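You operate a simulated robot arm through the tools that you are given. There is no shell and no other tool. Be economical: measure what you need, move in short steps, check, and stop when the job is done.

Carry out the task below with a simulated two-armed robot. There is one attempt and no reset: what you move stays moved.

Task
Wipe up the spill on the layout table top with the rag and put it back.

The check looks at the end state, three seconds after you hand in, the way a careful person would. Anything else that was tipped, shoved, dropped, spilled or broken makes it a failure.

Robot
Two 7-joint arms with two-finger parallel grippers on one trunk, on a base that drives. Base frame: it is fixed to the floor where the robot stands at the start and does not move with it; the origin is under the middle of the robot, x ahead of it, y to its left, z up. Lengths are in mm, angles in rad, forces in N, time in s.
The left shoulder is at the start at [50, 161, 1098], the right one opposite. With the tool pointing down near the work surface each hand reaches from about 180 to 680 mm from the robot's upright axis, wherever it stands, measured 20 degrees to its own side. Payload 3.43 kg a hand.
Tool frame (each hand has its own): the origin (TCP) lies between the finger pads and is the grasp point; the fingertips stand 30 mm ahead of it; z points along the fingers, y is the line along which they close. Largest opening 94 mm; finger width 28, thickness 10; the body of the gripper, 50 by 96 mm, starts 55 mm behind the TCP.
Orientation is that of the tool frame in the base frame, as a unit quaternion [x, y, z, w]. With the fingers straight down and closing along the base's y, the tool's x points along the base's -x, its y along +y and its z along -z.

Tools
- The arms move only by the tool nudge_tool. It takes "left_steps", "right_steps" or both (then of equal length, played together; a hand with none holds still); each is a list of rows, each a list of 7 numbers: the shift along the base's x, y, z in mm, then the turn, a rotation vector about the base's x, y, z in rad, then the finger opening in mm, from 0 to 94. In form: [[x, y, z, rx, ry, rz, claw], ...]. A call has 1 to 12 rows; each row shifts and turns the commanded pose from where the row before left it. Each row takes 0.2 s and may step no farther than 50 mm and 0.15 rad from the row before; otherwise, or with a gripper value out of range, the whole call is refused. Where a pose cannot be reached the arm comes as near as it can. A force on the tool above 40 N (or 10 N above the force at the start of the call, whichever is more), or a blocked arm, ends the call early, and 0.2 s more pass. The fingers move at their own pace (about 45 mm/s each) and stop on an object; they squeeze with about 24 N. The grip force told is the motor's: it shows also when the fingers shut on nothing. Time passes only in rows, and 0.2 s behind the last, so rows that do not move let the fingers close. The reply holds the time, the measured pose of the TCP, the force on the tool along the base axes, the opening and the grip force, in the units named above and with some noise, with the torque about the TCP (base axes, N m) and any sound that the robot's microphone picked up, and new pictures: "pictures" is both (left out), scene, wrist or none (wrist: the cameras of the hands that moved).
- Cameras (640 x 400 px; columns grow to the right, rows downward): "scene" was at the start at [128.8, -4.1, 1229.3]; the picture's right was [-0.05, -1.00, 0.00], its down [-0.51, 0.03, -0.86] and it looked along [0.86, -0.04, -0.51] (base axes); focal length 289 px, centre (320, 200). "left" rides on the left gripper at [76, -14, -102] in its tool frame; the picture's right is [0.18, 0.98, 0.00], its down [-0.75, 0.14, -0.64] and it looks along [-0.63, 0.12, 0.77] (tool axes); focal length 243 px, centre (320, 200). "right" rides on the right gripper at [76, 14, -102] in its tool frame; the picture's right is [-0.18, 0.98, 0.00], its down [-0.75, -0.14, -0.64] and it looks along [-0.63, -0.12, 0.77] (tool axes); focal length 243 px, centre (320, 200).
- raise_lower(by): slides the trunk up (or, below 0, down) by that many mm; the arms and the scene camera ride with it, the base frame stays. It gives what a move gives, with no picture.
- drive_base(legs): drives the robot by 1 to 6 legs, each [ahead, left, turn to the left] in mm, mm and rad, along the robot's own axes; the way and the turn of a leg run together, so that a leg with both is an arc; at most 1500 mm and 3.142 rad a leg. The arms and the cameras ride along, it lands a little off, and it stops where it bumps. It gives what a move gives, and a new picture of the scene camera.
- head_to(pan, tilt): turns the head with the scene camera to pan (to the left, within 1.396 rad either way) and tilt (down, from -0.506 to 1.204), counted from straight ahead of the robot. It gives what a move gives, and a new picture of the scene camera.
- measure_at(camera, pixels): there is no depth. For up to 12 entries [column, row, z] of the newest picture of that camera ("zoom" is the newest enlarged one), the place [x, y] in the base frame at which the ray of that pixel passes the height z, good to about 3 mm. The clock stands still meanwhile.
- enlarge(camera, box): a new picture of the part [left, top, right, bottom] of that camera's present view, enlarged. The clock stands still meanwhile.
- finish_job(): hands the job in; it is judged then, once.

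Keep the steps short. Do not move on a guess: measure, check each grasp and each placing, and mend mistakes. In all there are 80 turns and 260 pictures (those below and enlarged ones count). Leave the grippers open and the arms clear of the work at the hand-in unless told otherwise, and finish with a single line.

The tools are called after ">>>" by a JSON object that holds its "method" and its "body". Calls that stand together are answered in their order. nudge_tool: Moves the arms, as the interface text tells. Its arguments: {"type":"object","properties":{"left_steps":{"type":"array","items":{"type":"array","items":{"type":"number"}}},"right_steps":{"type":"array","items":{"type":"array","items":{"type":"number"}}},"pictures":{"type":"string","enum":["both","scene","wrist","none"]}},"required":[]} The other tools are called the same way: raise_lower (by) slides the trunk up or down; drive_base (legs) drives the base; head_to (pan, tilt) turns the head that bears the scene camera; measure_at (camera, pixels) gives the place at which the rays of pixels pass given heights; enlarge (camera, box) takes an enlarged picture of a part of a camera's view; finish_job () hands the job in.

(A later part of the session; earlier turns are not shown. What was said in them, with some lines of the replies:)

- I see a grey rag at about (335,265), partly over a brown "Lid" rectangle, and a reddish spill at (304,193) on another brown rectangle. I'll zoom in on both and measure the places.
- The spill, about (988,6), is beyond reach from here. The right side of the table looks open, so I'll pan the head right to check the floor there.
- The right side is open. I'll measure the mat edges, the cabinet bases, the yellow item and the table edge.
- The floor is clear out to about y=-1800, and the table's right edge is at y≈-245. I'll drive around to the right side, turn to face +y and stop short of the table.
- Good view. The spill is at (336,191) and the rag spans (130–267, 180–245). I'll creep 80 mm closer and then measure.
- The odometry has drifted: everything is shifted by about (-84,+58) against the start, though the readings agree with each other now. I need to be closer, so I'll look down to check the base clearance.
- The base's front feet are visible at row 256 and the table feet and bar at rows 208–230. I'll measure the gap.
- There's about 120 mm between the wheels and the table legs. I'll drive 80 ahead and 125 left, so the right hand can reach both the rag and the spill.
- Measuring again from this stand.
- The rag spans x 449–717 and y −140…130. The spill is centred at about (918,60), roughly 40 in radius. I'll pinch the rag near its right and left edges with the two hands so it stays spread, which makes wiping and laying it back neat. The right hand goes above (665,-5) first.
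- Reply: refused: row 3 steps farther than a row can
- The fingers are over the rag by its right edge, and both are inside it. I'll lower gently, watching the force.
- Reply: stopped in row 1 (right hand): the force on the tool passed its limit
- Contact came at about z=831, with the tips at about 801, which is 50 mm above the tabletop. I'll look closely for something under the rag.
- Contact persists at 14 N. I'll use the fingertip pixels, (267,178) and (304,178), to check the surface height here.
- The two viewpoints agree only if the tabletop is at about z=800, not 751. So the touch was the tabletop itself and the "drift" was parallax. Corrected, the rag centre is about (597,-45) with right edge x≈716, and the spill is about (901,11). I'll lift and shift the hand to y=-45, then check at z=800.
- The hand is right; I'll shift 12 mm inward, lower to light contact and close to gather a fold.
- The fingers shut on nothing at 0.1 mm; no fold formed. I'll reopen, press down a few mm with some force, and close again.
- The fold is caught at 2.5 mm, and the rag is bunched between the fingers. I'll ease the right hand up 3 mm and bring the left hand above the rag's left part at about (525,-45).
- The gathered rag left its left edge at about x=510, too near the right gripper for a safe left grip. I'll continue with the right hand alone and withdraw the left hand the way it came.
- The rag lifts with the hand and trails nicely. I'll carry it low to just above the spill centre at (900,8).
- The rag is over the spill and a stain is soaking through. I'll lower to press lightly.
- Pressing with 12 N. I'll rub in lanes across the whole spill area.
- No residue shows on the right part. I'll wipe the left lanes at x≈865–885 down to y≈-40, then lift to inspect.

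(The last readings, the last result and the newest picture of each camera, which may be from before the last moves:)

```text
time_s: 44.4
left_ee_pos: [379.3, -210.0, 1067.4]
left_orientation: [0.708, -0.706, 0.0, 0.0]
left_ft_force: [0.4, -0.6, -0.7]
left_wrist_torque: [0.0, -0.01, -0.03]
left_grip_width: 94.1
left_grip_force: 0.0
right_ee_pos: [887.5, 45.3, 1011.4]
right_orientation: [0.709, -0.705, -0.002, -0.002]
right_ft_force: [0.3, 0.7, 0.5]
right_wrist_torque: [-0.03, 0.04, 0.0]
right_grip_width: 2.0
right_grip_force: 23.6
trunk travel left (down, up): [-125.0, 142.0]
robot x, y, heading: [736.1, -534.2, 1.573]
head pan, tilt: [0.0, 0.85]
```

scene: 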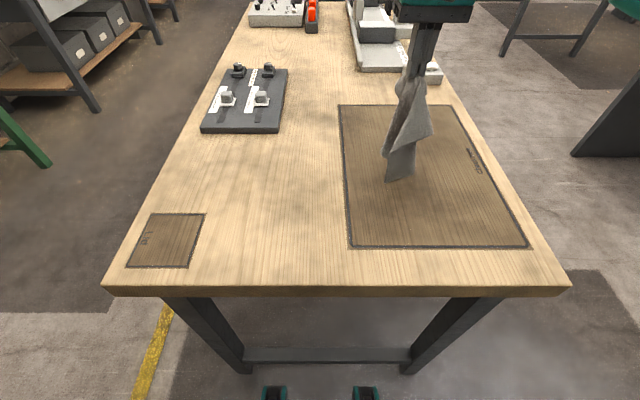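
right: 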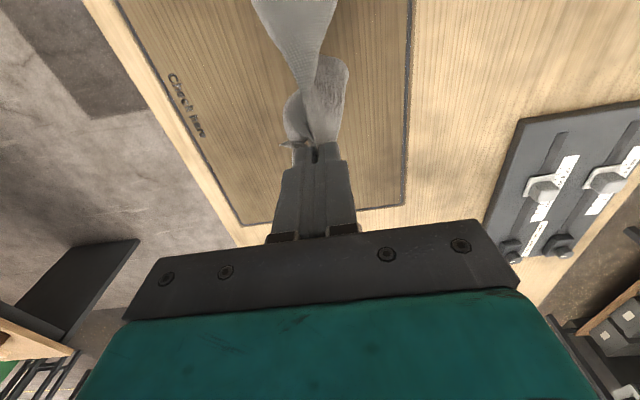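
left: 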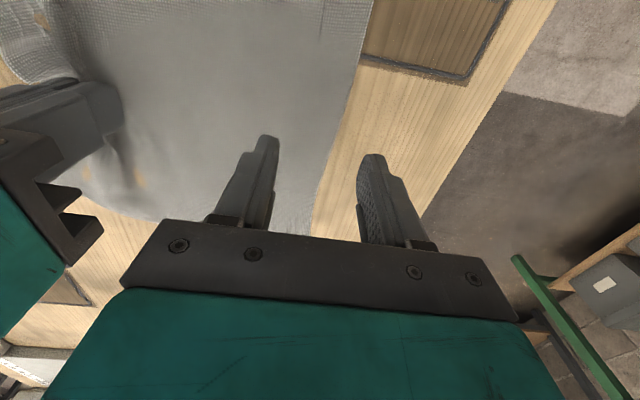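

The spill area looks clean so far. I'll raise the rag and carry it back above the left part of its old place, which clears the view of the spill.

>>> {"method": "nudge_tool", "body": {"right_steps": [[0, 0, 40, 0, 0, 0, 0], [-20, -10, 30, 0, 0, 0, 0], [-35, -10, 0, 0, 0, 0, 0], [-35, -10, 0, 0, 0, 0, 0], [-35, -10, 0, 0, 0, 0, 0], [-35, -10, 0, 0, 0, 0, 0], [-35, -10, 0, 0, 0, 0, 0], [-35, -10, 0, 0, 0, 0, 0], [-35, -10, 0, 0, 0, 0, 0], [-35, -10, 0, 0, 0, 0, 0], [-35, 0, 0, 0, 0, 0, 0], [-25, 0, 0, 0, 0, 0, 0]], "pictures": "both"}}

>>> {"method": "enlarge", "body": {"camera": "scene", "box": [330, 95, 510, 250]}}

```text
time_s: 47.0
left_ee_pos: [378.6, -210.2, 1067.8]
left_orientation: [0.708, -0.706, 0.0, 0.0]
left_ft_force: [0.4, -0.5, -0.4]
left_wrist_torque: [-0.02, -0.01, 0.02]
left_grip_width: 94.1
left_grip_force: 0.1
right_ee_pos: [595.2, -54.3, 1074.0]
right_orientation: [0.708, -0.706, -0.002, -0.001]
right_ft_force: [0.7, 0.4, -1.6]
right_wrist_torque: [0.0, 0.0, 0.01]
right_grip_width: 2.2
right_grip_force: 24.1
right hand out of reach, approached as far as the arm can: row 10, 11, 12
trunk travel left (down, up): [-125.0, 142.0]
robot x, y, heading: [735.5, -535.1, 1.574]
head pan, tilt: [0.0, 0.85]
```

scene: 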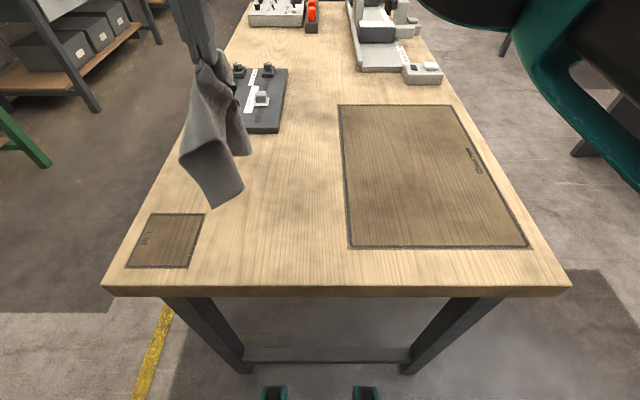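
right: 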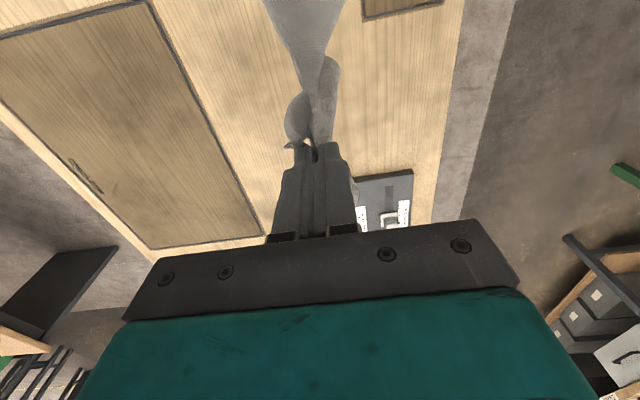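

```text
2.58 times, centred on (420, 172) of scene
```

zoom: 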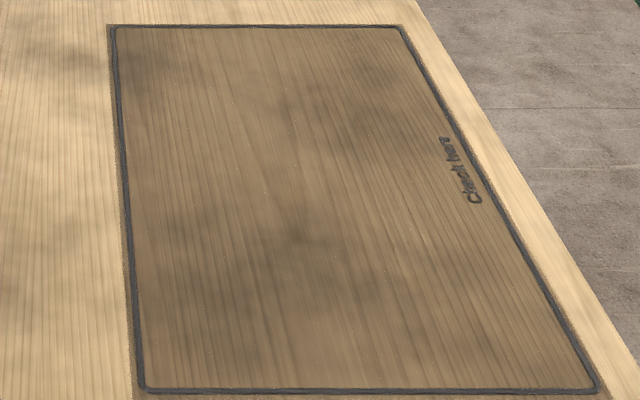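

The spill seems gone. A tighter look at where it was will confirm.

>>> {"method": "enlarge", "body": {"camera": "scene", "box": [363, 145, 443, 195]}}

```text
8.00 times, centred on (403, 170) of scene
```

zoom: 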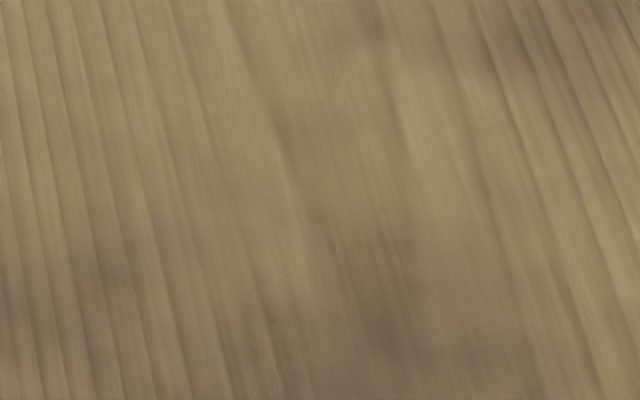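

The wood is clean. Now I'll lower the rag so its tail touches down on the left first.

>>> {"method": "nudge_tool", "body": {"right_steps": [[0, 5, -30, 0, 0, 0, 0], [0, 5, -30, 0, 0, 0, 0], [0, 0, -30, 0, 0, 0, 0]], "pictures": "both"}}

```text
time_s: 47.8
left_ee_pos: [379.5, -210.0, 1068.0]
left_orientation: [0.707, -0.707, 0.0, -0.001]
left_ft_force: [1.1, 0.7, -0.2]
left_wrist_torque: [-0.03, -0.01, 0.0]
left_grip_width: 94.2
left_grip_force: 0.0
right_ee_pos: [596.5, -43.2, 985.8]
right_orientation: [0.708, -0.707, -0.003, 0.0]
right_ft_force: [-0.8, -0.8, 0.7]
right_wrist_torque: [0.0, -0.01, -0.03]
right_grip_width: 2.3
right_grip_force: 24.0
trunk travel left (down, up): [-125.0, 142.0]
robot x, y, heading: [735.9, -536.3, 1.57]
head pan, tilt: [0.0, 0.85]
```

scene: 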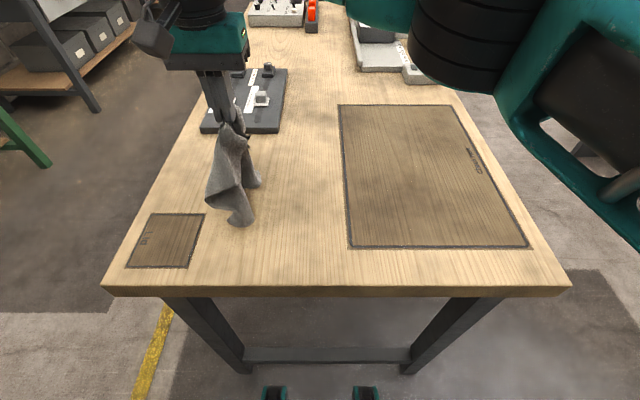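
right: 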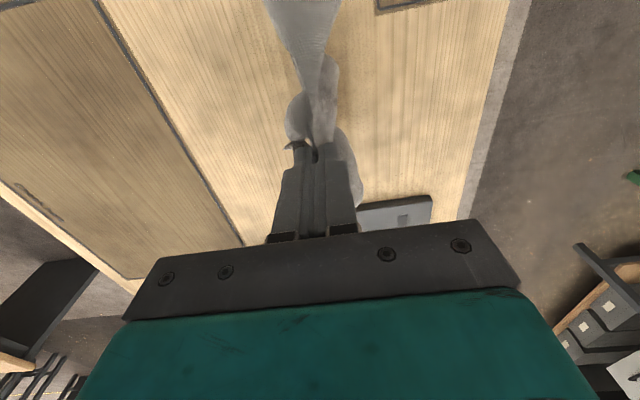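

The tail is just at the table. I'll shift left to x≈530, then lower while moving right to lay it out.

>>> {"method": "nudge_tool", "body": {"right_steps": [[-25, 0, 10, 0, 0, 0, 0], [-25, 0, 0, 0, 0, 0, 0], [-15, 0, -5, 0, 0, 0, 0], [0, 0, -20, 0, 0, 0, 0], [8, 0, -20, 0, 0, 0, 0], [12, 0, -20, 0, 0, 0, 0], [16, 0, -20, 0, 0, 0, 0]], "pictures": "both"}}

```text
time_s: 49.4
left_ee_pos: [379.7, -210.6, 1067.0]
left_orientation: [-0.707, 0.707, -0.001, 0.0]
left_ft_force: [0.1, -0.2, -0.1]
left_wrist_torque: [-0.02, -0.02, -0.01]
left_grip_width: 94.1
left_grip_force: 0.0
right_ee_pos: [622.7, -43.0, 916.4]
right_orientation: [0.707, -0.707, -0.003, -0.001]
right_ft_force: [0.0, 0.2, 0.3]
right_wrist_torque: [0.01, -0.01, 0.02]
right_grip_width: 2.2
right_grip_force: 23.1
right hand out of reach, approached as far as the arm can: row 1, 2, 3
trunk travel left (down, up): [-125.0, 142.0]
robot x, y, heading: [735.3, -533.1, 1.572]
head pan, tilt: [0.0, 0.85]
```

scene: 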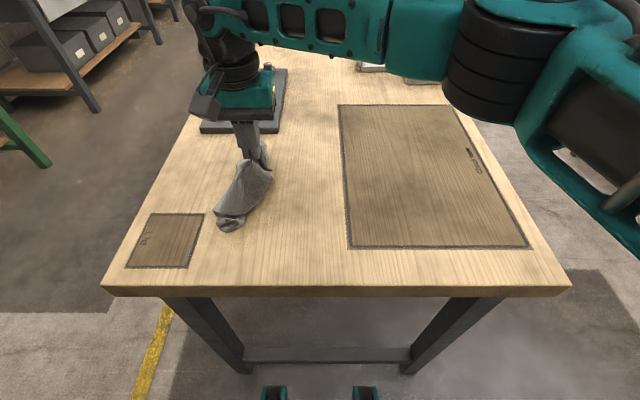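
right: 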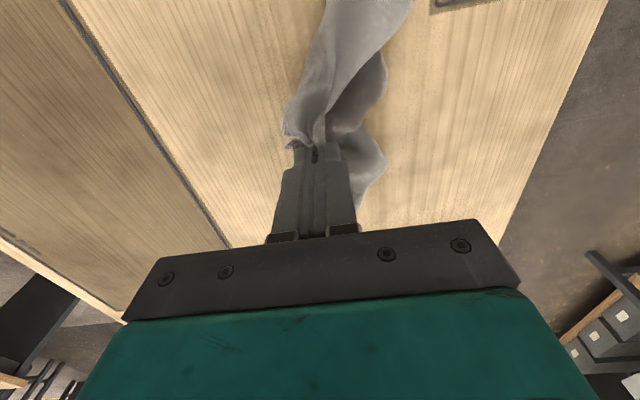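

The arm's reach limits x, and the tail trails towards the near side. I'll lay the grip down moving slightly right and away, release, and then spread the rag with pinches.

>>> {"method": "nudge_tool", "body": {"right_steps": [[10, 10, -20, 0, 0, 0, 0], [10, 12, -20, 0, 0, 0, 0], [12, 12, -20, 0, 0, 0, 0], [12, 12, -16, 0, 0, 0, 0], [0, 0, -4, 0, 0, 0, 0], [0, 0, 0, 0, 0, 0, 40], [0, 0, 0, 0, 0, 0, 70], [0, 0, 0, 0, 0, 0, 70], [0, 0, 40, 0, 0, 0, 70], [20, -10, 40, 0, 0, 0, 70], [40, -20, 20, 0, 0, 0, 70], [45, -20, 0, 0, 0, 0, 70]], "pictures": "both"}}

>>> {"method": "enlarge", "body": {"camera": "scene", "box": [160, 120, 340, 260]}}

```text
time_s: 52.0
left_ee_pos: [379.7, -210.3, 1067.3]
left_orientation: [-0.707, 0.707, 0.0, 0.0]
left_ft_force: [-0.6, 0.3, -0.6]
left_wrist_torque: [0.01, -0.02, 0.02]
left_grip_width: 93.9
left_grip_force: 0.0
right_ee_pos: [771.6, -46.7, 937.5]
right_orientation: [0.708, -0.706, -0.003, -0.002]
right_ft_force: [-0.1, 0.8, 0.5]
right_wrist_torque: [0.02, 0.03, -0.01]
right_grip_width: 70.2
right_grip_force: 0.1
trunk travel left (down, up): [-125.0, 142.0]
robot x, y, heading: [736.9, -537.6, 1.574]
head pan, tilt: [0.0, 0.85]
```

scene: 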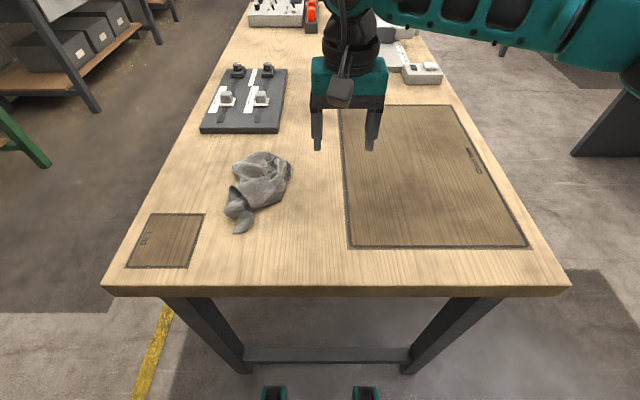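
right: 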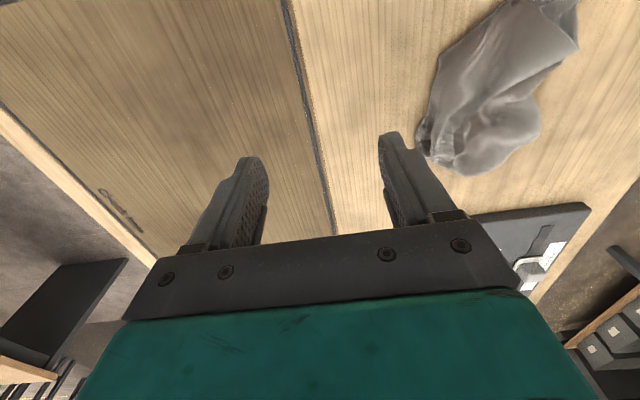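

```text
2.86 times, centred on (250, 190) of scene
```

zoom: 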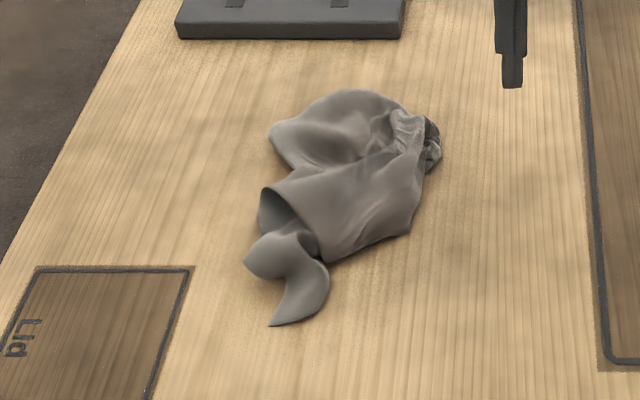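

The rag is in place but bundled, so I'll spread it out. I'll measure the near tail tip (275,322 in the zoom), the left-far lobe (278,130) and the right knot (435,145).

>>> {"method": "measure_at", "body": {"camera": "zoom", "pixels": [[275, 322, 802], [250, 265, 815], [300, 290, 802], [278, 130, 815], [330, 95, 815], [435, 145, 815], [408, 232, 802], [330, 262, 802]]}}

```text
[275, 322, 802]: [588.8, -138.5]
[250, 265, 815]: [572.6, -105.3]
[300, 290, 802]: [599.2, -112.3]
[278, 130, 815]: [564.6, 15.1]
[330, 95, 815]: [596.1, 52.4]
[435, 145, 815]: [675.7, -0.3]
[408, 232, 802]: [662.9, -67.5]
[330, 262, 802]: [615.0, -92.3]
```

I'll move the right hand clear and bring the left hand over the near tail at (594,-126).

>>> {"method": "nudge_tool", "body": {"right_steps": [[40, -10, 20, 0, 0, 0, 70], [40, -10, 20, 0, 0, 0, 70], [40, -10, 20, 0, 0, 0, 70], [0, 0, 0, 0, 0, 0, 70], [0, 0, 0, 0, 0, 0, 70], [0, 0, 0, 0, 0, 0, 70], [0, 0, 0, 0, 0, 0, 70]], "left_steps": [[35, 12, -25, 0, 0, 0, 60], [35, 12, -25, 0, 0, 0, 60], [35, 12, -25, 0, 0, 0, 60], [35, 12, -25, 0, 0, 0, 60], [35, 12, -25, 0, 0, 0, 60], [35, 12, -30, 0, 0, 0, 60], [4, 12, -40, 0, 0, 0, 60]], "pictures": "both"}}

```text
time_s: 53.5
left_ee_pos: [590.8, -128.8, 871.6]
left_orientation: [0.708, -0.707, 0.0, 0.0]
left_ft_force: [0.3, -0.2, 0.3]
left_wrist_torque: [0.01, -0.01, 0.01]
left_grip_width: 59.8
left_grip_force: 0.1
right_ee_pos: [891.0, -76.7, 998.2]
right_orientation: [0.708, -0.706, -0.002, -0.002]
right_ft_force: [0.2, -0.5, 0.0]
right_wrist_torque: [0.02, -0.03, -0.01]
right_grip_width: 69.6
right_grip_force: 0.1
trunk travel left (down, up): [-125.0, 142.0]
robot x, y, heading: [734.7, -533.5, 1.571]
head pan, tilt: [0.0, 0.85]
```

scene: 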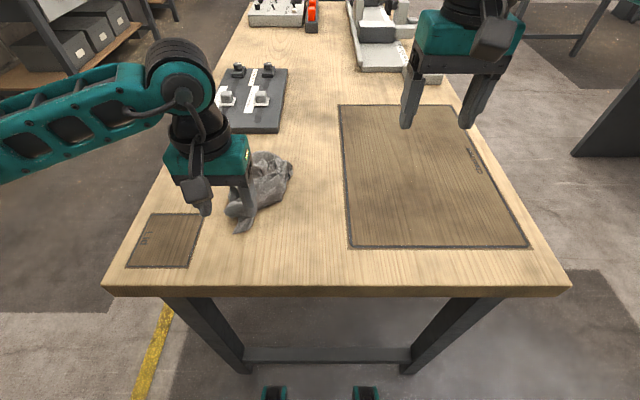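
right: 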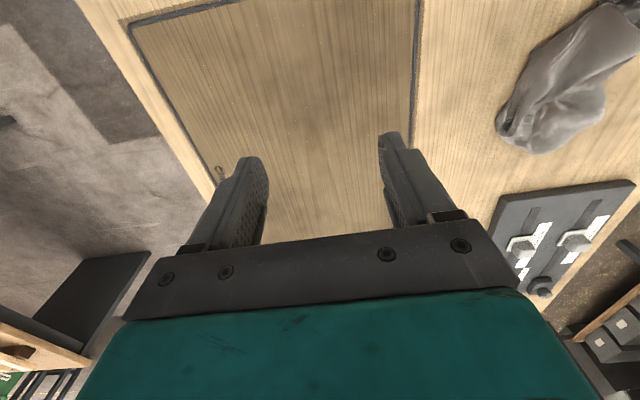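
left: 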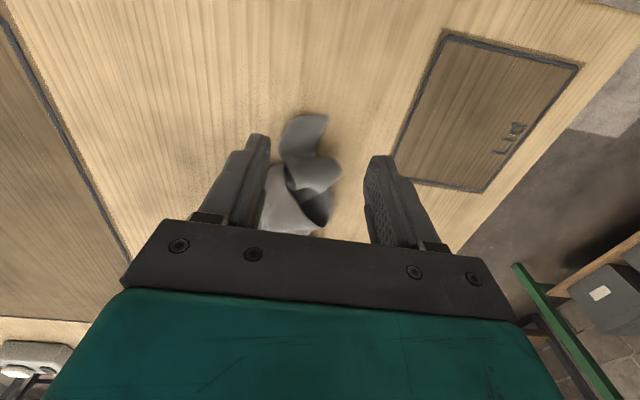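

The tail lies between the fingers. I'll lower to the table and close.

>>> {"method": "nudge_tool", "body": {"left_steps": [[0, -4, -25, 0, 0, 0, 60], [0, 0, -12, 0, 0, 0, 60], [0, 0, -4, 0, 0, 0, 60], [0, 0, 0, 0, 0, 0, 40], [0, 0, 0, 0, 0, 0, 20], [0, 0, 0, 0, 0, 0, 0], [0, 0, 0, 0, 0, 0, 0], [0, 0, 0, 0, 0, 0, 0]], "pictures": "wrist"}}

```text
time_s: 55.4
left_ee_pos: [593.4, -131.1, 833.2]
left_orientation: [-0.707, 0.707, 0.001, 0.001]
left_ft_force: [-1.5, 0.6, 4.4]
left_wrist_torque: [0.01, 0.02, 0.0]
left_grip_width: 2.2
left_grip_force: 23.6
right_ee_pos: [890.8, -77.7, 998.3]
right_orientation: [0.708, -0.707, -0.003, -0.002]
right_ft_force: [-0.3, 0.1, -0.7]
right_wrist_torque: [0.02, 0.01, 0.01]
right_grip_width: 70.1
right_grip_force: 0.1
trunk travel left (down, up): [-125.0, 142.0]
robot x, y, heading: [730.7, -536.3, 1.572]
head pan, tilt: [0.0, 0.85]
```

left: 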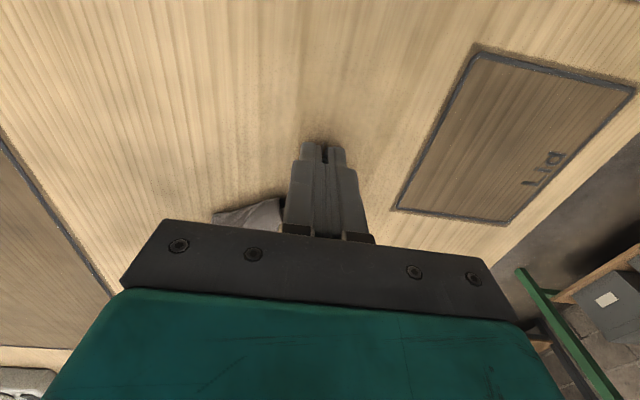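

Holding cloth at 2.2 mm. I'll pull it slowly toward the original near-left corner, low over the table.

>>> {"method": "nudge_tool", "body": {"left_steps": [[0, 0, 5, 0, 0, 0, 0], [-18, -6, 0, 0, 0, 0, 0], [-18, -6, 0, 0, 0, 0, 0], [-18, -6, 0, 0, 0, 0, 0], [-18, -6, 0, 0, 0, 0, 0], [-18, -6, 0, 0, 0, 0, 0]], "pictures": "scene"}}

>>> {"method": "enlarge", "body": {"camera": "scene", "box": [140, 120, 340, 270]}}

```text
time_s: 56.8
left_ee_pos: [503.5, -159.2, 835.9]
left_orientation: [-0.707, 0.707, 0.0, 0.0]
left_ft_force: [-1.2, 0.2, 1.1]
left_wrist_torque: [0.0, 0.02, -0.02]
left_grip_width: 2.1
left_grip_force: 23.3
right_ee_pos: [891.1, -77.5, 999.9]
right_orientation: [0.708, -0.706, -0.003, -0.002]
right_ft_force: [0.3, 0.1, -0.1]
right_wrist_torque: [0.01, 0.01, 0.01]
right_grip_width: 69.9
right_grip_force: 0.1
trunk travel left (down, up): [-125.0, 142.0]
robot x, y, heading: [735.0, -537.2, 1.575]
head pan, tilt: [0.0, 0.85]
```

scene: 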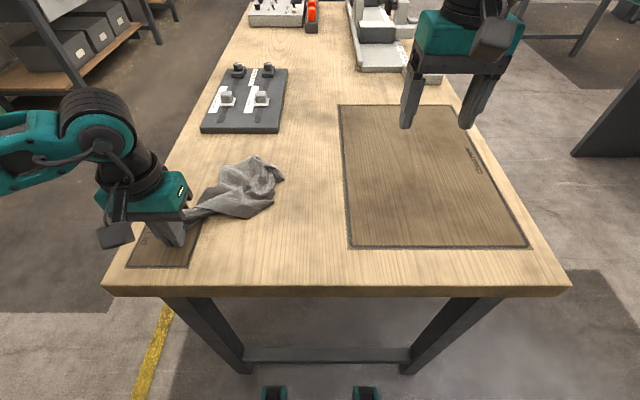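

```text
2.67 times, centred on (240, 195) of scene
```

zoom: 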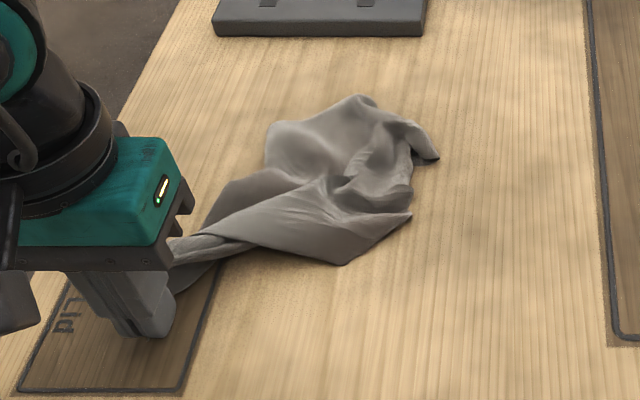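

It's opening up well. With the left holding, the right hand will take the right-hand points; measuring tips (435,157), (408,217), (345,263) and (360,98).

>>> {"method": "measure_at", "body": {"camera": "zoom", "pixels": [[435, 157, 803], [408, 217, 803], [345, 263, 803], [360, 98, 812], [268, 130, 812], [410, 125, 810], [390, 220, 803]]}}

>>> {"method": "enlarge", "body": {"camera": "right", "box": [400, 0, 640, 200]}}

```text
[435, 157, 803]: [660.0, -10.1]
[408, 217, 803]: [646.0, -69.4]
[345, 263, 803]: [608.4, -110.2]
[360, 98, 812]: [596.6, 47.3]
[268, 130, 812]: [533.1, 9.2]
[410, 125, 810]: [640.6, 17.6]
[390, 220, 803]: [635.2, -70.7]
```

```text
2.00 times, centred on (520, 100) of right
```

zoom: 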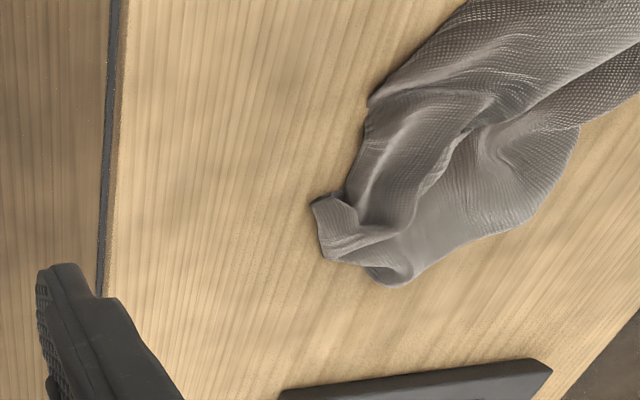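

I'll bring the right hand over the right-hand flap at (650,-5).

>>> {"method": "nudge_tool", "body": {"right_steps": [[-40, 12, -10, 0, 0, 0, 60], [-40, 12, -20, 0, 0, 0, 60], [-40, 12, -20, 0, 0, 0, 60], [-40, 12, -20, 0, 0, 0, 60], [-40, 12, -20, 0, 0, 0, 60], [-40, 12, -20, 0, 0, 0, 60], [0, 0, -20, 0, 0, 0, 60]], "pictures": "both"}}

```text
time_s: 58.4
left_ee_pos: [504.0, -158.8, 835.8]
left_orientation: [0.707, -0.707, 0.0, 0.0]
left_ft_force: [0.3, 0.7, -1.0]
left_wrist_torque: [-0.03, 0.0, -0.01]
left_grip_width: 2.4
left_grip_force: 23.8
right_ee_pos: [649.5, -6.0, 865.6]
right_orientation: [0.708, -0.707, -0.003, -0.001]
right_ft_force: [-0.4, 0.6, -0.6]
right_wrist_torque: [0.0, 0.0, 0.03]
right_grip_width: 60.1
right_grip_force: 0.2
trunk travel left (down, up): [-125.0, 142.0]
robot x, y, heading: [733.3, -537.8, 1.574]
head pan, tilt: [0.0, 0.85]
```

scene: 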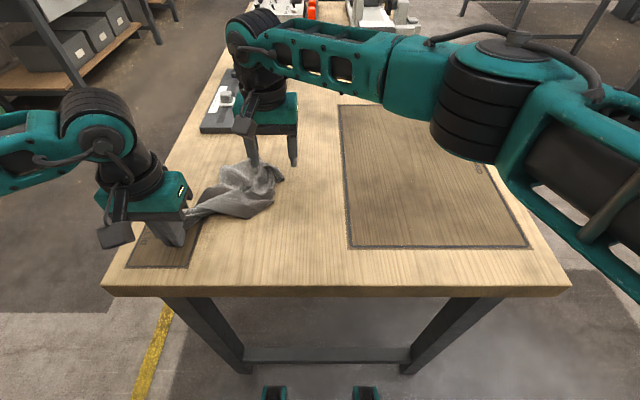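
right: 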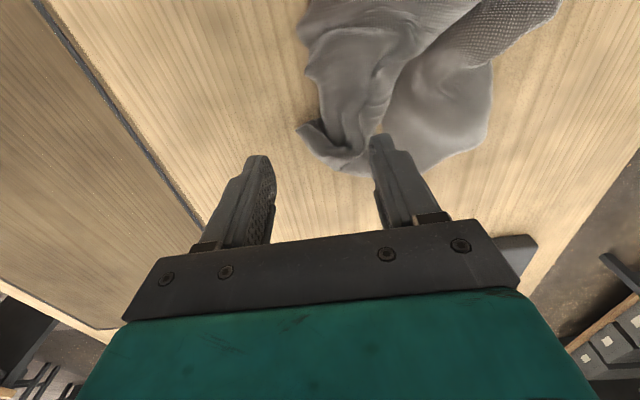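

The flap is a bit nearer to the camera side. I'll shift (-8,-16), lower and close.

>>> {"method": "nudge_tool", "body": {"right_steps": [[-8, -16, -5, 0, 0, 0, 60], [0, 0, -20, 0, 0, 0, 60], [0, 0, -8, 0, 0, 0, 60], [0, 0, -2, 0, 0, 0, 40], [0, 0, 0, 0, 0, 0, 20], [0, 0, 0, 0, 0, 0, 0], [0, 0, 0, 0, 0, 0, 0], [0, 0, 0, 0, 0, 0, 0]], "pictures": "wrist"}}

```text
time_s: 60.1
left_ee_pos: [504.5, -159.5, 836.1]
left_orientation: [-0.707, 0.707, 0.0, 0.001]
left_ft_force: [1.0, 1.0, 0.4]
left_wrist_torque: [-0.03, -0.04, 0.0]
left_grip_width: 2.3
left_grip_force: 24.1
right_ee_pos: [640.9, -22.4, 832.8]
right_orientation: [0.707, -0.707, -0.004, -0.002]
right_ft_force: [-2.4, -0.9, 10.3]
right_wrist_torque: [0.03, 0.18, -0.02]
right_grip_width: 10.3
right_grip_force: 23.8
trunk travel left (down, up): [-125.0, 142.0]
robot x, y, heading: [735.3, -536.7, 1.567]
head pan, tilt: [0.0, 0.85]
```

right: 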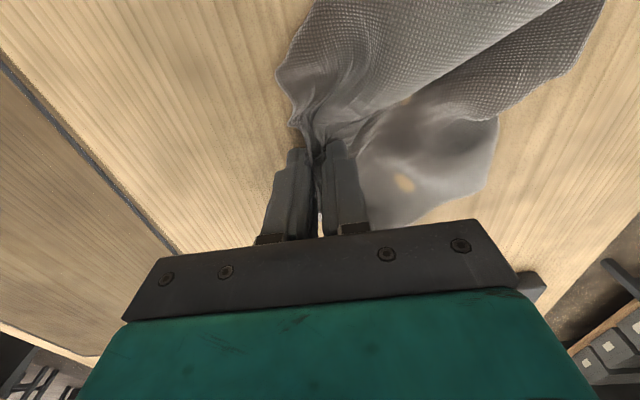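

It's holding several layers at 10 mm. I'll pull right and away gently to stretch the rag against the left hand.

>>> {"method": "nudge_tool", "body": {"right_steps": [[0, 0, 4, 0, 0, 0, 0], [12, 10, 0, 0, 0, 0, 0], [12, 10, 0, 0, 0, 0, 0], [12, 10, 0, 0, 0, 0, 0], [12, 10, 0, 0, 0, 0, 0], [0, 0, 0, 0, 0, 0, 0]], "pictures": "both"}}

```text
time_s: 61.5
left_ee_pos: [506.3, -158.8, 837.5]
left_orientation: [0.707, -0.707, -0.001, -0.005]
left_ft_force: [19.8, 14.5, -1.1]
left_wrist_torque: [0.28, -0.37, -0.36]
left_grip_width: 4.5
left_grip_force: 24.5
right_ee_pos: [687.5, 16.0, 836.1]
right_orientation: [0.71, -0.704, -0.003, 0.003]
right_ft_force: [-18.8, -14.9, 2.2]
right_wrist_torque: [-0.49, 0.61, -0.08]
right_grip_width: 10.7
right_grip_force: 24.3
trunk travel left (down, up): [-125.0, 142.0]
robot x, y, heading: [733.3, -535.4, 1.574]
head pan, tilt: [0.0, 0.85]
```

scene: 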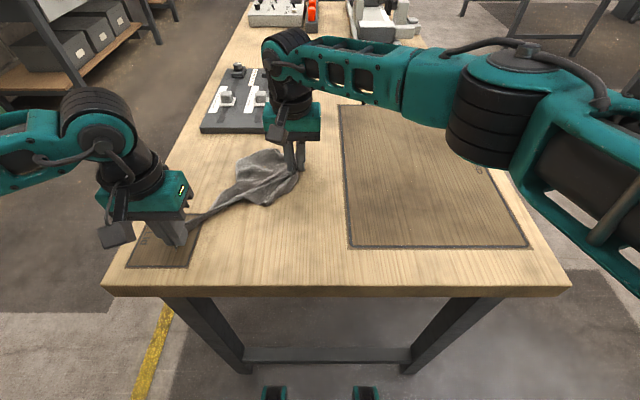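
right: 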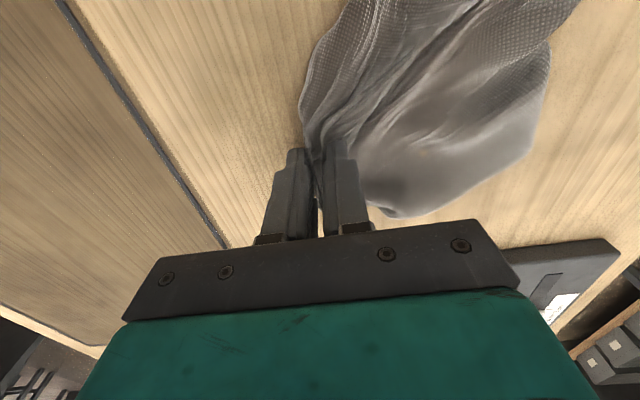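

It's taut at about 24 N. I'll relax slightly, release both hands and withdraw for a look.

>>> {"method": "nudge_tool", "body": {"right_steps": [[-8, -6, 0, 0, 0, 0, 0], [0, 0, 0, 0, 0, 0, 30], [0, 0, 0, 0, 0, 0, 60], [0, 0, 25, 0, 0, 0, 60], [5, 0, 40, 0, 0, 0, 60], [35, 0, 20, 0, 0, 0, 60], [45, -10, 0, 0, 0, 0, 60], [45, -15, 0, 0, 0, 0, 60]], "left_steps": [[0, 0, 0, 0, 0, 0, 0], [0, 0, 0, 0, 0, 0, 30], [0, 0, 0, 0, 0, 0, 60], [0, 0, 25, 0, 0, 0, 60], [0, -15, 45, 0, 0, 0, 60], [-30, -15, 30, 0, 0, 0, 60], [-30, -20, 30, 0, 0, 0, 60], [-30, -10, 30, 0, 0, 0, 60]], "pictures": "scene"}}

>>> {"method": "enlarge", "body": {"camera": "scene", "box": [140, 120, 340, 270]}}

```text
time_s: 63.4
left_ee_pos: [416.4, -221.3, 994.8]
left_orientation: [0.707, -0.707, 0.001, 0.0]
left_ft_force: [0.0, 1.1, -0.1]
left_wrist_torque: [0.02, -0.02, 0.01]
left_grip_width: 60.0
left_grip_force: 0.1
right_ee_pos: [812.8, -14.3, 919.2]
right_orientation: [0.708, -0.706, -0.003, -0.001]
right_ft_force: [-0.3, -0.1, -0.4]
right_wrist_torque: [0.0, 0.04, 0.0]
right_grip_width: 60.0
right_grip_force: 0.0
trunk travel left (down, up): [-125.0, 142.0]
robot x, y, heading: [733.0, -537.9, 1.57]
head pan, tilt: [0.0, 0.85]
```

scene: 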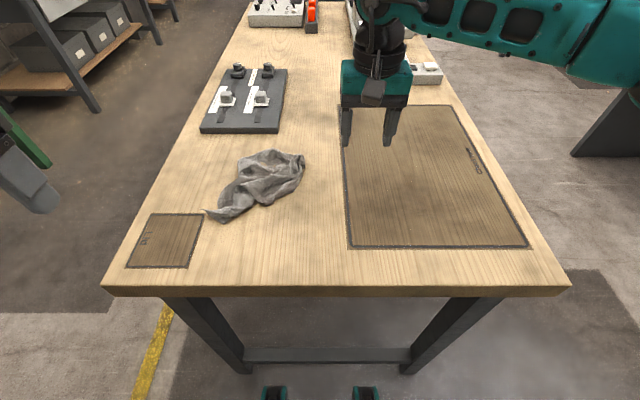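

```text
2.67 times, centred on (240, 195) of scene
```

zoom: 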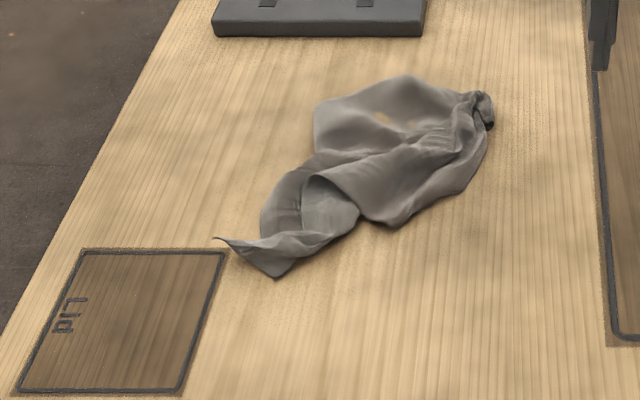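

It's flatter. Next I'll spread the other diagonal, with the right hand at the near lobe (392,212) and the left at the far-left lobe (330,125).

>>> {"method": "measure_at", "body": {"camera": "zoom", "pixels": [[400, 225, 803], [385, 205, 808], [318, 125, 806], [335, 130, 810], [280, 275, 802], [218, 238, 802], [490, 120, 808], [405, 80, 806]]}}

```text
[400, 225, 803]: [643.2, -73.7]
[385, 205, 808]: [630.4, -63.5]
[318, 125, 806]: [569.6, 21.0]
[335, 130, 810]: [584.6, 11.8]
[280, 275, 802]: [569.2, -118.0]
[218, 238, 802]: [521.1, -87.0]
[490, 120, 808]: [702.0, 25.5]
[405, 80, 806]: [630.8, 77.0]
```

I'll do them one at a time. The left hand goes first, over the far-left lobe (585,14).

>>> {"method": "nudge_tool", "body": {"left_steps": [[20, 40, 0, 0, 0, 0, 50], [20, 40, 0, 0, 0, 0, 50], [25, 40, -10, 0, 0, 0, 50], [25, 40, -15, 0, 0, 0, 50], [25, 38, -20, 0, 0, 0, 50], [27, 37, -20, 0, 0, 0, 50], [27, 0, -35, 0, 0, 0, 50], [0, 0, -25, 0, 0, 0, 50]], "pictures": "both"}}

```text
time_s: 65.2
left_ee_pos: [582.8, 16.6, 869.7]
left_orientation: [-0.707, 0.707, 0.001, 0.001]
left_ft_force: [0.5, 0.8, -0.3]
left_wrist_torque: [-0.04, -0.04, 0.0]
left_grip_width: 50.0
left_grip_force: 0.0
right_ee_pos: [812.0, -13.0, 919.1]
right_orientation: [0.707, -0.707, -0.003, 0.0]
right_ft_force: [-1.1, -0.1, -0.1]
right_wrist_torque: [0.0, 0.04, 0.01]
right_grip_width: 59.7
right_grip_force: 0.0
trunk travel left (down, up): [-125.0, 142.0]
robot x, y, heading: [731.3, -537.3, 1.568]
head pan, tilt: [0.0, 0.85]
```

scene: 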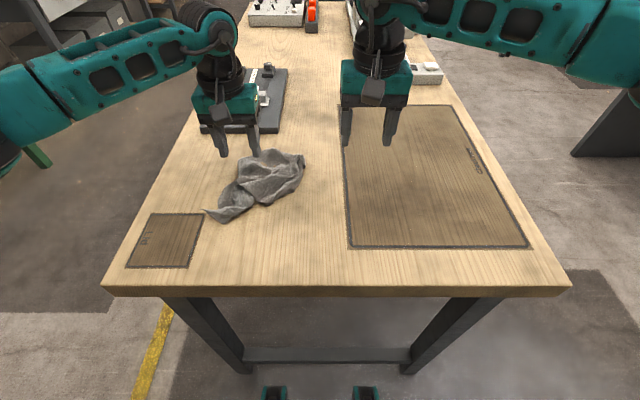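
left: 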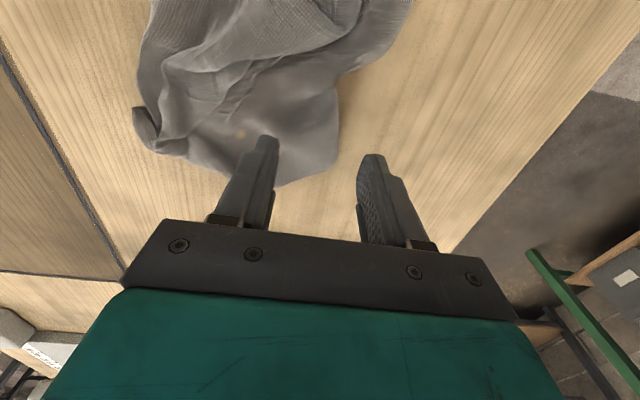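

The lobe lies between the fingers. Shifting +8 in x, then lowering and closing.

>>> {"method": "nudge_tool", "body": {"left_steps": [[8, 0, -20, 0, 0, 0, 50], [0, 0, -13, 0, 0, 0, 50], [0, 0, -5, 0, 0, 0, 50], [0, 0, -1, 0, 0, 0, 30], [0, 0, 0, 0, 0, 0, 10], [0, 0, 0, 0, 0, 0, 0], [0, 0, 0, 0, 0, 0, 0]], "pictures": "wrist"}}

```text
time_s: 66.8
left_ee_pos: [591.1, 15.7, 831.6]
left_orientation: [0.707, -0.707, -0.001, -0.001]
left_ft_force: [0.2, 0.1, 2.3]
left_wrist_torque: [-0.06, -0.04, 0.02]
left_grip_width: 2.5
left_grip_force: 24.4
right_ee_pos: [812.9, -13.5, 919.0]
right_orientation: [0.707, -0.707, -0.002, -0.001]
right_ft_force: [-0.2, -0.3, 0.2]
right_wrist_torque: [0.02, 0.01, -0.01]
right_grip_width: 60.1
right_grip_force: 0.1
trunk travel left (down, up): [-125.0, 142.0]
robot x, y, heading: [734.2, -533.9, 1.572]
head pan, tilt: [0.0, 0.85]
```

left: 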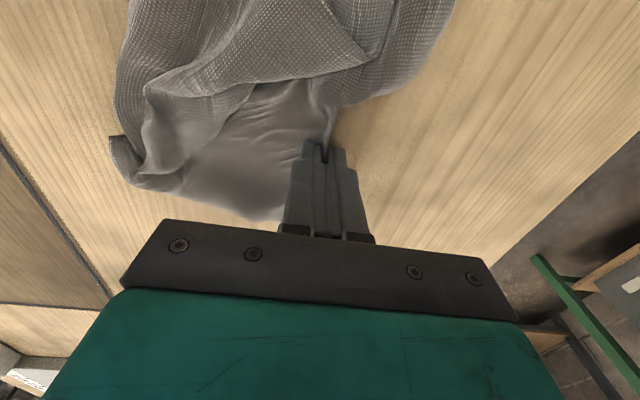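

Gripped at 2.5 mm. Pulling left to about x=505.

>>> {"method": "nudge_tool", "body": {"left_steps": [[0, 0, 5, 0, 0, 0, 0], [-20, 6, 0, 0, 0, 0, 0], [-20, 6, 0, 0, 0, 0, 0], [-20, 6, 0, 0, 0, 0, 0], [-20, 6, 0, 0, 0, 0, 0], [0, 0, 0, 0, 0, 0, 0]], "pictures": "scene"}}

>>> {"method": "enlarge", "body": {"camera": "scene", "box": [140, 120, 340, 270]}}

```text
time_s: 68.2
left_ee_pos: [513.0, 38.3, 837.6]
left_orientation: [0.707, -0.707, 0.0, 0.0]
left_ft_force: [0.5, -0.1, 0.2]
left_wrist_torque: [0.02, 0.02, 0.0]
left_grip_width: 2.3
left_grip_force: 24.4
right_ee_pos: [812.4, -13.9, 917.7]
right_orientation: [0.708, -0.706, -0.003, -0.001]
right_ft_force: [-0.6, -0.6, 0.3]
right_wrist_torque: [-0.02, 0.01, -0.05]
right_grip_width: 60.2
right_grip_force: 0.1
trunk travel left (down, up): [-125.0, 142.0]
robot x, y, heading: [737.7, -534.0, 1.575]
head pan, tilt: [0.0, 0.85]
```

scene: 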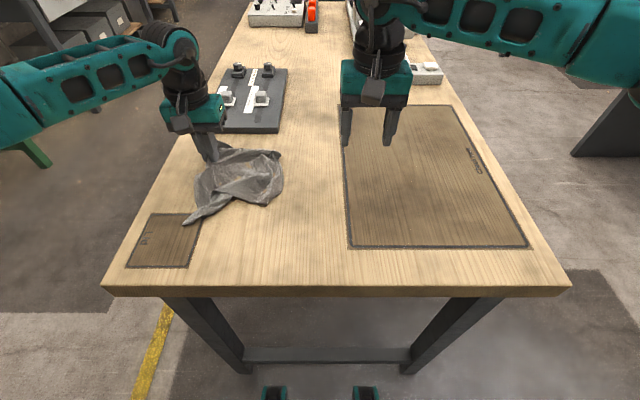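

```text
2.67 times, centred on (240, 195) of scene
```

zoom: 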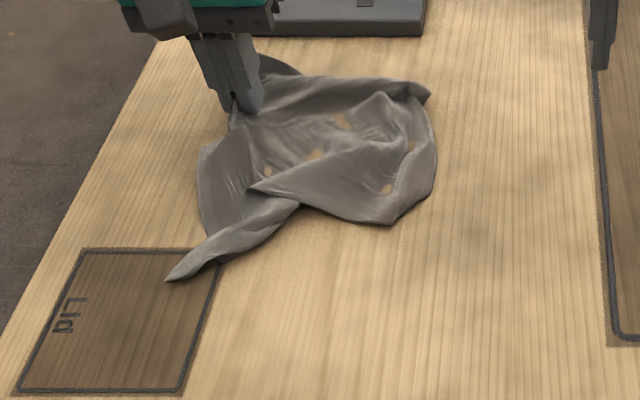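

Much flatter. With the left hand anchoring, the right will take the near-right edge at (400,205) and pull it right and nearer.

>>> {"method": "measure_at", "body": {"camera": "zoom", "pixels": [[395, 222, 803], [410, 200, 803], [436, 150, 803], [430, 95, 805], [390, 195, 805]]}}

```text
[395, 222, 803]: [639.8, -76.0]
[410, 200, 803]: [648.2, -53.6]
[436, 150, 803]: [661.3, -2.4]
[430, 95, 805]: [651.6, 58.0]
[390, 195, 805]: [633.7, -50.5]
```

>>> {"method": "nudge_tool", "body": {"right_steps": [[-40, -10, 0, 0, 0, 0, 50], [-40, -12, 0, 0, 0, 0, 50], [-40, -12, -10, 0, 0, 0, 50], [-40, -10, -20, 0, 0, 0, 50], [-18, 0, -23, 0, 0, 0, 50]], "pictures": "wrist"}}

```text
time_s: 69.3
left_ee_pos: [512.7, 37.9, 837.6]
left_orientation: [0.708, -0.707, 0.0, 0.0]
left_ft_force: [0.5, -0.3, -0.7]
left_wrist_torque: [0.01, -0.02, -0.02]
left_grip_width: 2.3
left_grip_force: 24.2
right_ee_pos: [632.4, -56.7, 869.6]
right_orientation: [0.708, -0.706, -0.003, -0.001]
right_ft_force: [0.5, 0.2, 0.4]
right_wrist_torque: [-0.02, 0.0, 0.01]
right_grip_width: 50.0
right_grip_force: 0.1
trunk travel left (down, up): [-125.0, 142.0]
robot x, y, heading: [733.6, -537.2, 1.565]
head pan, tilt: [0.0, 0.85]
```

right: 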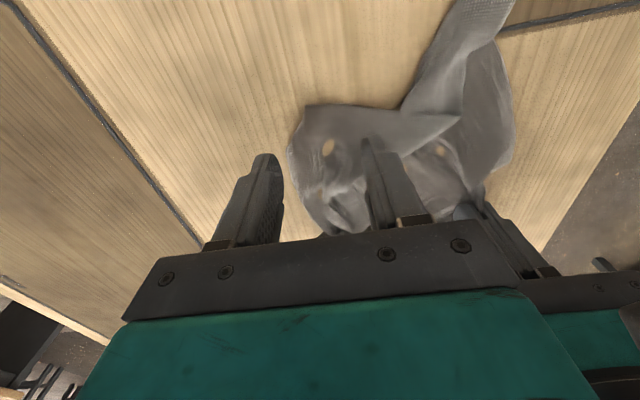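

The corner sits between the fingers. Lowering with light pressure and closing.

>>> {"method": "nudge_tool", "body": {"right_steps": [[0, -4, -20, 0, 0, 0, 50], [0, 0, -13, 0, 0, 0, 50], [0, 0, -5, 0, 0, 0, 50], [0, 0, -2, 0, 0, 0, 30], [0, 0, 0, 0, 0, 0, 10], [0, 0, 0, 0, 0, 0, 0], [0, 0, 0, 0, 0, 0, 0]], "pictures": "wrist"}}

```text
time_s: 71.0
left_ee_pos: [512.9, 36.0, 838.7]
left_orientation: [0.708, -0.706, -0.001, 0.0]
left_ft_force: [0.1, -0.4, 0.5]
left_wrist_torque: [0.02, -0.02, 0.04]
left_grip_width: 2.5
left_grip_force: 23.6
right_ee_pos: [632.8, -61.4, 831.5]
right_orientation: [0.707, -0.707, -0.005, -0.002]
right_ft_force: [-5.9, 2.0, 28.8]
right_wrist_torque: [0.01, 0.28, -0.06]
right_grip_width: 8.9
right_grip_force: 24.3
trunk travel left (down, up): [-125.0, 142.0]
robot x, y, heading: [734.6, -531.3, 1.569]
head pan, tilt: [0.0, 0.85]
```

right: 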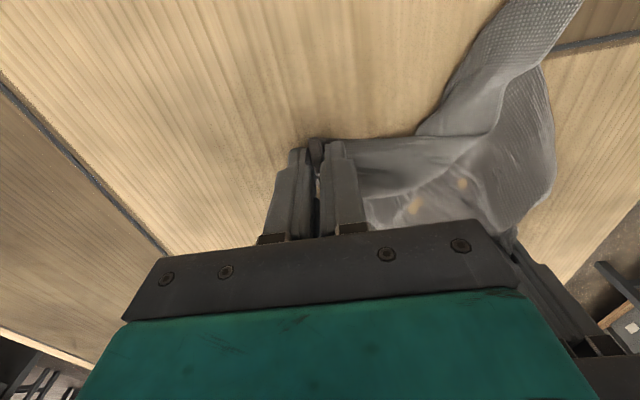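

Good grip at 8.9 mm. I'll ease up and pull right and nearer, against the left hand.

>>> {"method": "nudge_tool", "body": {"right_steps": [[0, 0, 5, 0, 0, 0, 0], [12, -8, 0, 0, 0, 0, 0], [12, -8, 0, 0, 0, 0, 0], [12, -8, 0, 0, 0, 0, 0], [12, -8, 0, 0, 0, 0, 0], [10, -8, 0, 0, 0, 0, 0]], "pictures": "scene"}}

>>> {"method": "enlarge", "body": {"camera": "scene", "box": [140, 120, 340, 270]}}

```text
time_s: 72.3
left_ee_pos: [514.6, 39.1, 838.5]
left_orientation: [-0.707, 0.707, 0.0, 0.0]
left_ft_force: [3.8, -1.7, -0.3]
left_wrist_torque: [-0.07, -0.11, 0.0]
left_grip_width: 2.2
left_grip_force: 23.9
right_ee_pos: [692.6, -100.7, 834.0]
right_orientation: [0.708, -0.707, -0.003, -0.002]
right_ft_force: [-3.9, 2.8, 1.6]
right_wrist_torque: [0.09, 0.09, 0.04]
right_grip_width: 8.0
right_grip_force: 24.2
trunk travel left (down, up): [-125.0, 142.0]
robot x, y, heading: [737.4, -533.7, 1.567]
head pan, tilt: [0.0, 0.85]
```

scene: 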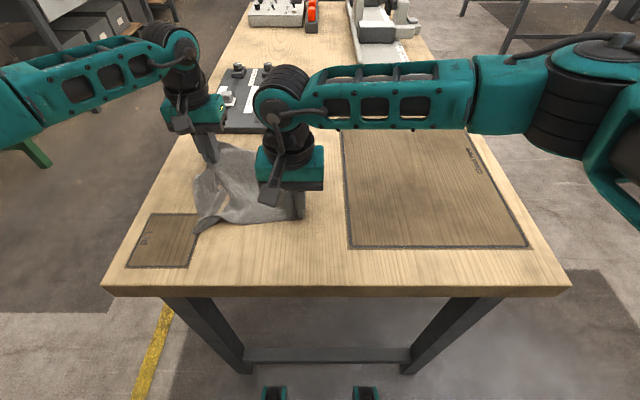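

```text
2.67 times, centred on (240, 195) of scene
```

zoom: 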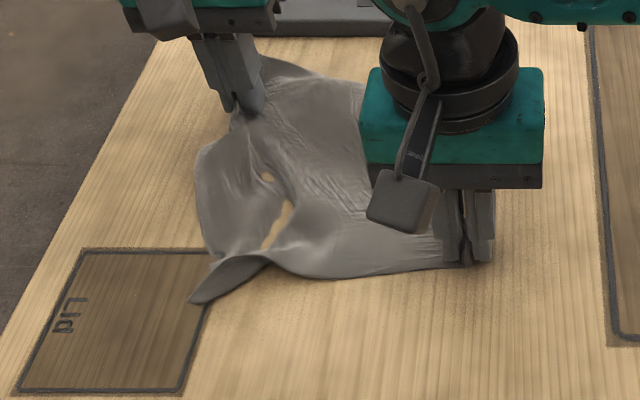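

Nearly flat and spread over its old place. I'll release both, lift straight up and withdraw.

>>> {"method": "nudge_tool", "body": {"right_steps": [[-2, 2, 0, 0, 0, 0, 10], [0, 0, 0, 0, 0, 0, 40], [0, 0, 0, 0, 0, 0, 60], [0, 0, 25, 0, 0, 0, 60], [5, 0, 40, 0, 0, 0, 60], [35, 0, 20, 0, 0, 0, 60], [45, -10, 0, 0, 0, 0, 60], [45, -15, 10, 0, 0, 0, 60]], "left_steps": [[0, 0, 0, 0, 0, 0, 10], [0, 0, 0, 0, 0, 0, 40], [0, 0, 0, 0, 0, 0, 60], [0, 0, 25, 0, 0, 0, 60], [0, -15, 45, 0, 0, 0, 60], [-25, -35, 25, 0, 0, 0, 60], [-25, -35, 25, 0, 0, 0, 60], [-25, -40, 10, 0, 0, 0, 60]], "pictures": "scene"}}

>>> {"method": "enlarge", "body": {"camera": "scene", "box": [140, 120, 340, 270]}}

```text
time_s: 74.2
left_ee_pos: [437.2, -87.1, 968.6]
left_orientation: [-0.707, 0.708, 0.002, 0.001]
left_ft_force: [-0.3, 0.2, 0.2]
left_wrist_torque: [0.02, -0.01, 0.02]
left_grip_width: 59.8
left_grip_force: 0.0
right_ee_pos: [821.0, -122.5, 927.3]
right_orientation: [0.709, -0.705, -0.002, -0.002]
right_ft_force: [-0.1, -0.3, 0.7]
right_wrist_torque: [0.0, -0.01, 0.0]
right_grip_width: 60.0
right_grip_force: 0.0
trunk travel left (down, up): [-125.0, 142.0]
robot x, y, heading: [732.2, -532.5, 1.57]
head pan, tilt: [0.0, 0.85]
```

scene: 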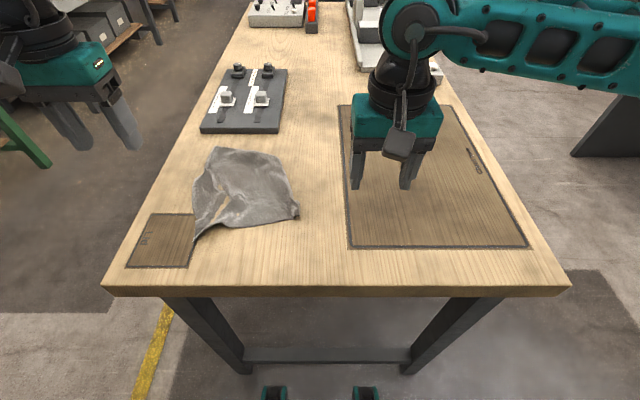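

```text
2.67 times, centred on (240, 195) of scene
```

zoom: 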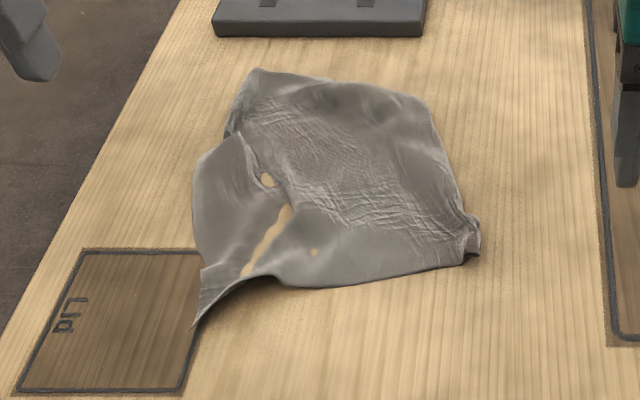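

The rag is spread out again. I'll measure its outline against the original (x 480–716, y −168…72).

>>> {"method": "measure_at", "body": {"camera": "zoom", "pixels": [[255, 70, 802], [425, 97, 802], [480, 240, 802], [195, 325, 802], [195, 180, 802], [330, 287, 802], [320, 180, 802]]}}

```text
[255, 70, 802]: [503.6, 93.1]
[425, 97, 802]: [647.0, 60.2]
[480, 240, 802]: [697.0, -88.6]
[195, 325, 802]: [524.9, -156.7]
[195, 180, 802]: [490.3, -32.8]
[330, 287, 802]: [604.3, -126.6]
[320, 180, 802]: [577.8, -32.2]
```

The rag centre is about (583,-25) against the original (597,-45): lying flat, back in place. I'll raise and withdraw both arms with the grippers open and take a final look.

>>> {"method": "nudge_tool", "body": {"right_steps": [[25, -15, 35, 0, 0, 0, 94], [25, -20, 35, 0, 0, 0, 94], [25, -30, 25, 0, 0, 0, 94], [25, -35, 10, 0, 0, 0, 94], [25, -35, 0, 0, 0, 0, 94]], "left_steps": [[0, -25, 20, 0, 0, 0, 94], [-10, -30, 20, 0, 0, 0, 94], [-15, -30, 20, 0, 0, 0, 94], [-15, -30, 20, 0, 0, 0, 94], [-10, -20, 10, 0, 0, 0, 94]], "pictures": "scene"}}

>>> {"method": "enlarge", "body": {"camera": "scene", "box": [160, 90, 544, 330]}}

```text
time_s: 75.3
left_ee_pos: [387.7, -221.7, 1055.9]
left_orientation: [0.707, -0.707, 0.0, 0.0]
left_ft_force: [-0.1, -0.7, 0.4]
left_wrist_torque: [0.02, -0.02, -0.01]
left_grip_width: 94.0
left_grip_force: 0.0
right_ee_pos: [945.7, -261.3, 1031.8]
right_orientation: [0.708, -0.706, -0.003, -0.003]
right_ft_force: [0.3, 0.8, 0.4]
right_wrist_torque: [0.0, 0.01, 0.0]
right_grip_width: 94.0
right_grip_force: 0.0
trunk travel left (down, up): [-125.0, 142.0]
robot x, y, heading: [734.9, -535.0, 1.568]
head pan, tilt: [0.0, 0.85]
```

scene: 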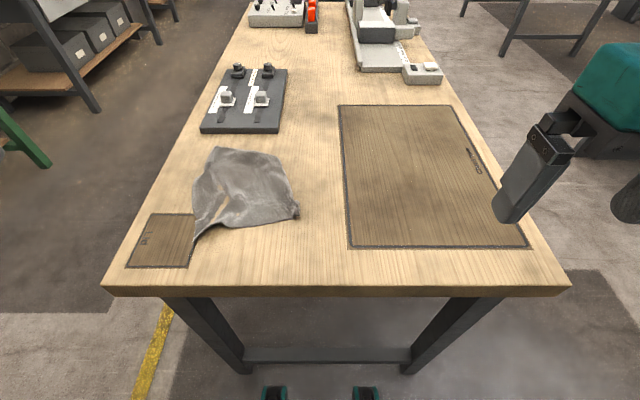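

```text
1.67 times, centred on (352, 210) of scene
```

zoom: 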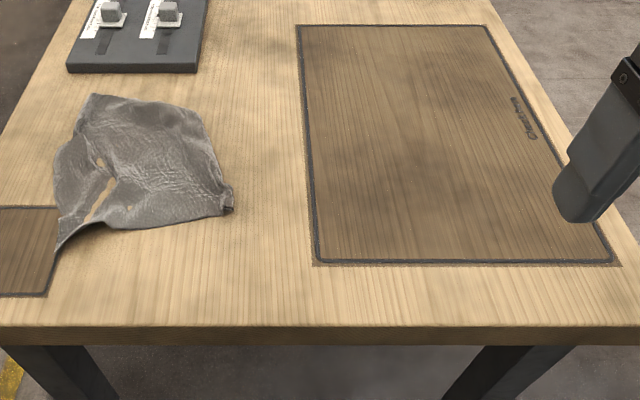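

The table is clean, the rag lies back in its place, nothing else has moved, and the grippers are open and clear. Handing in.

>>> {"method": "finish_job", "body": {}}

```text
The job is handed in.
```

The spill is wiped up and the rag is spread back in its original place, about 25 mm off centre with a small fold on its left side.
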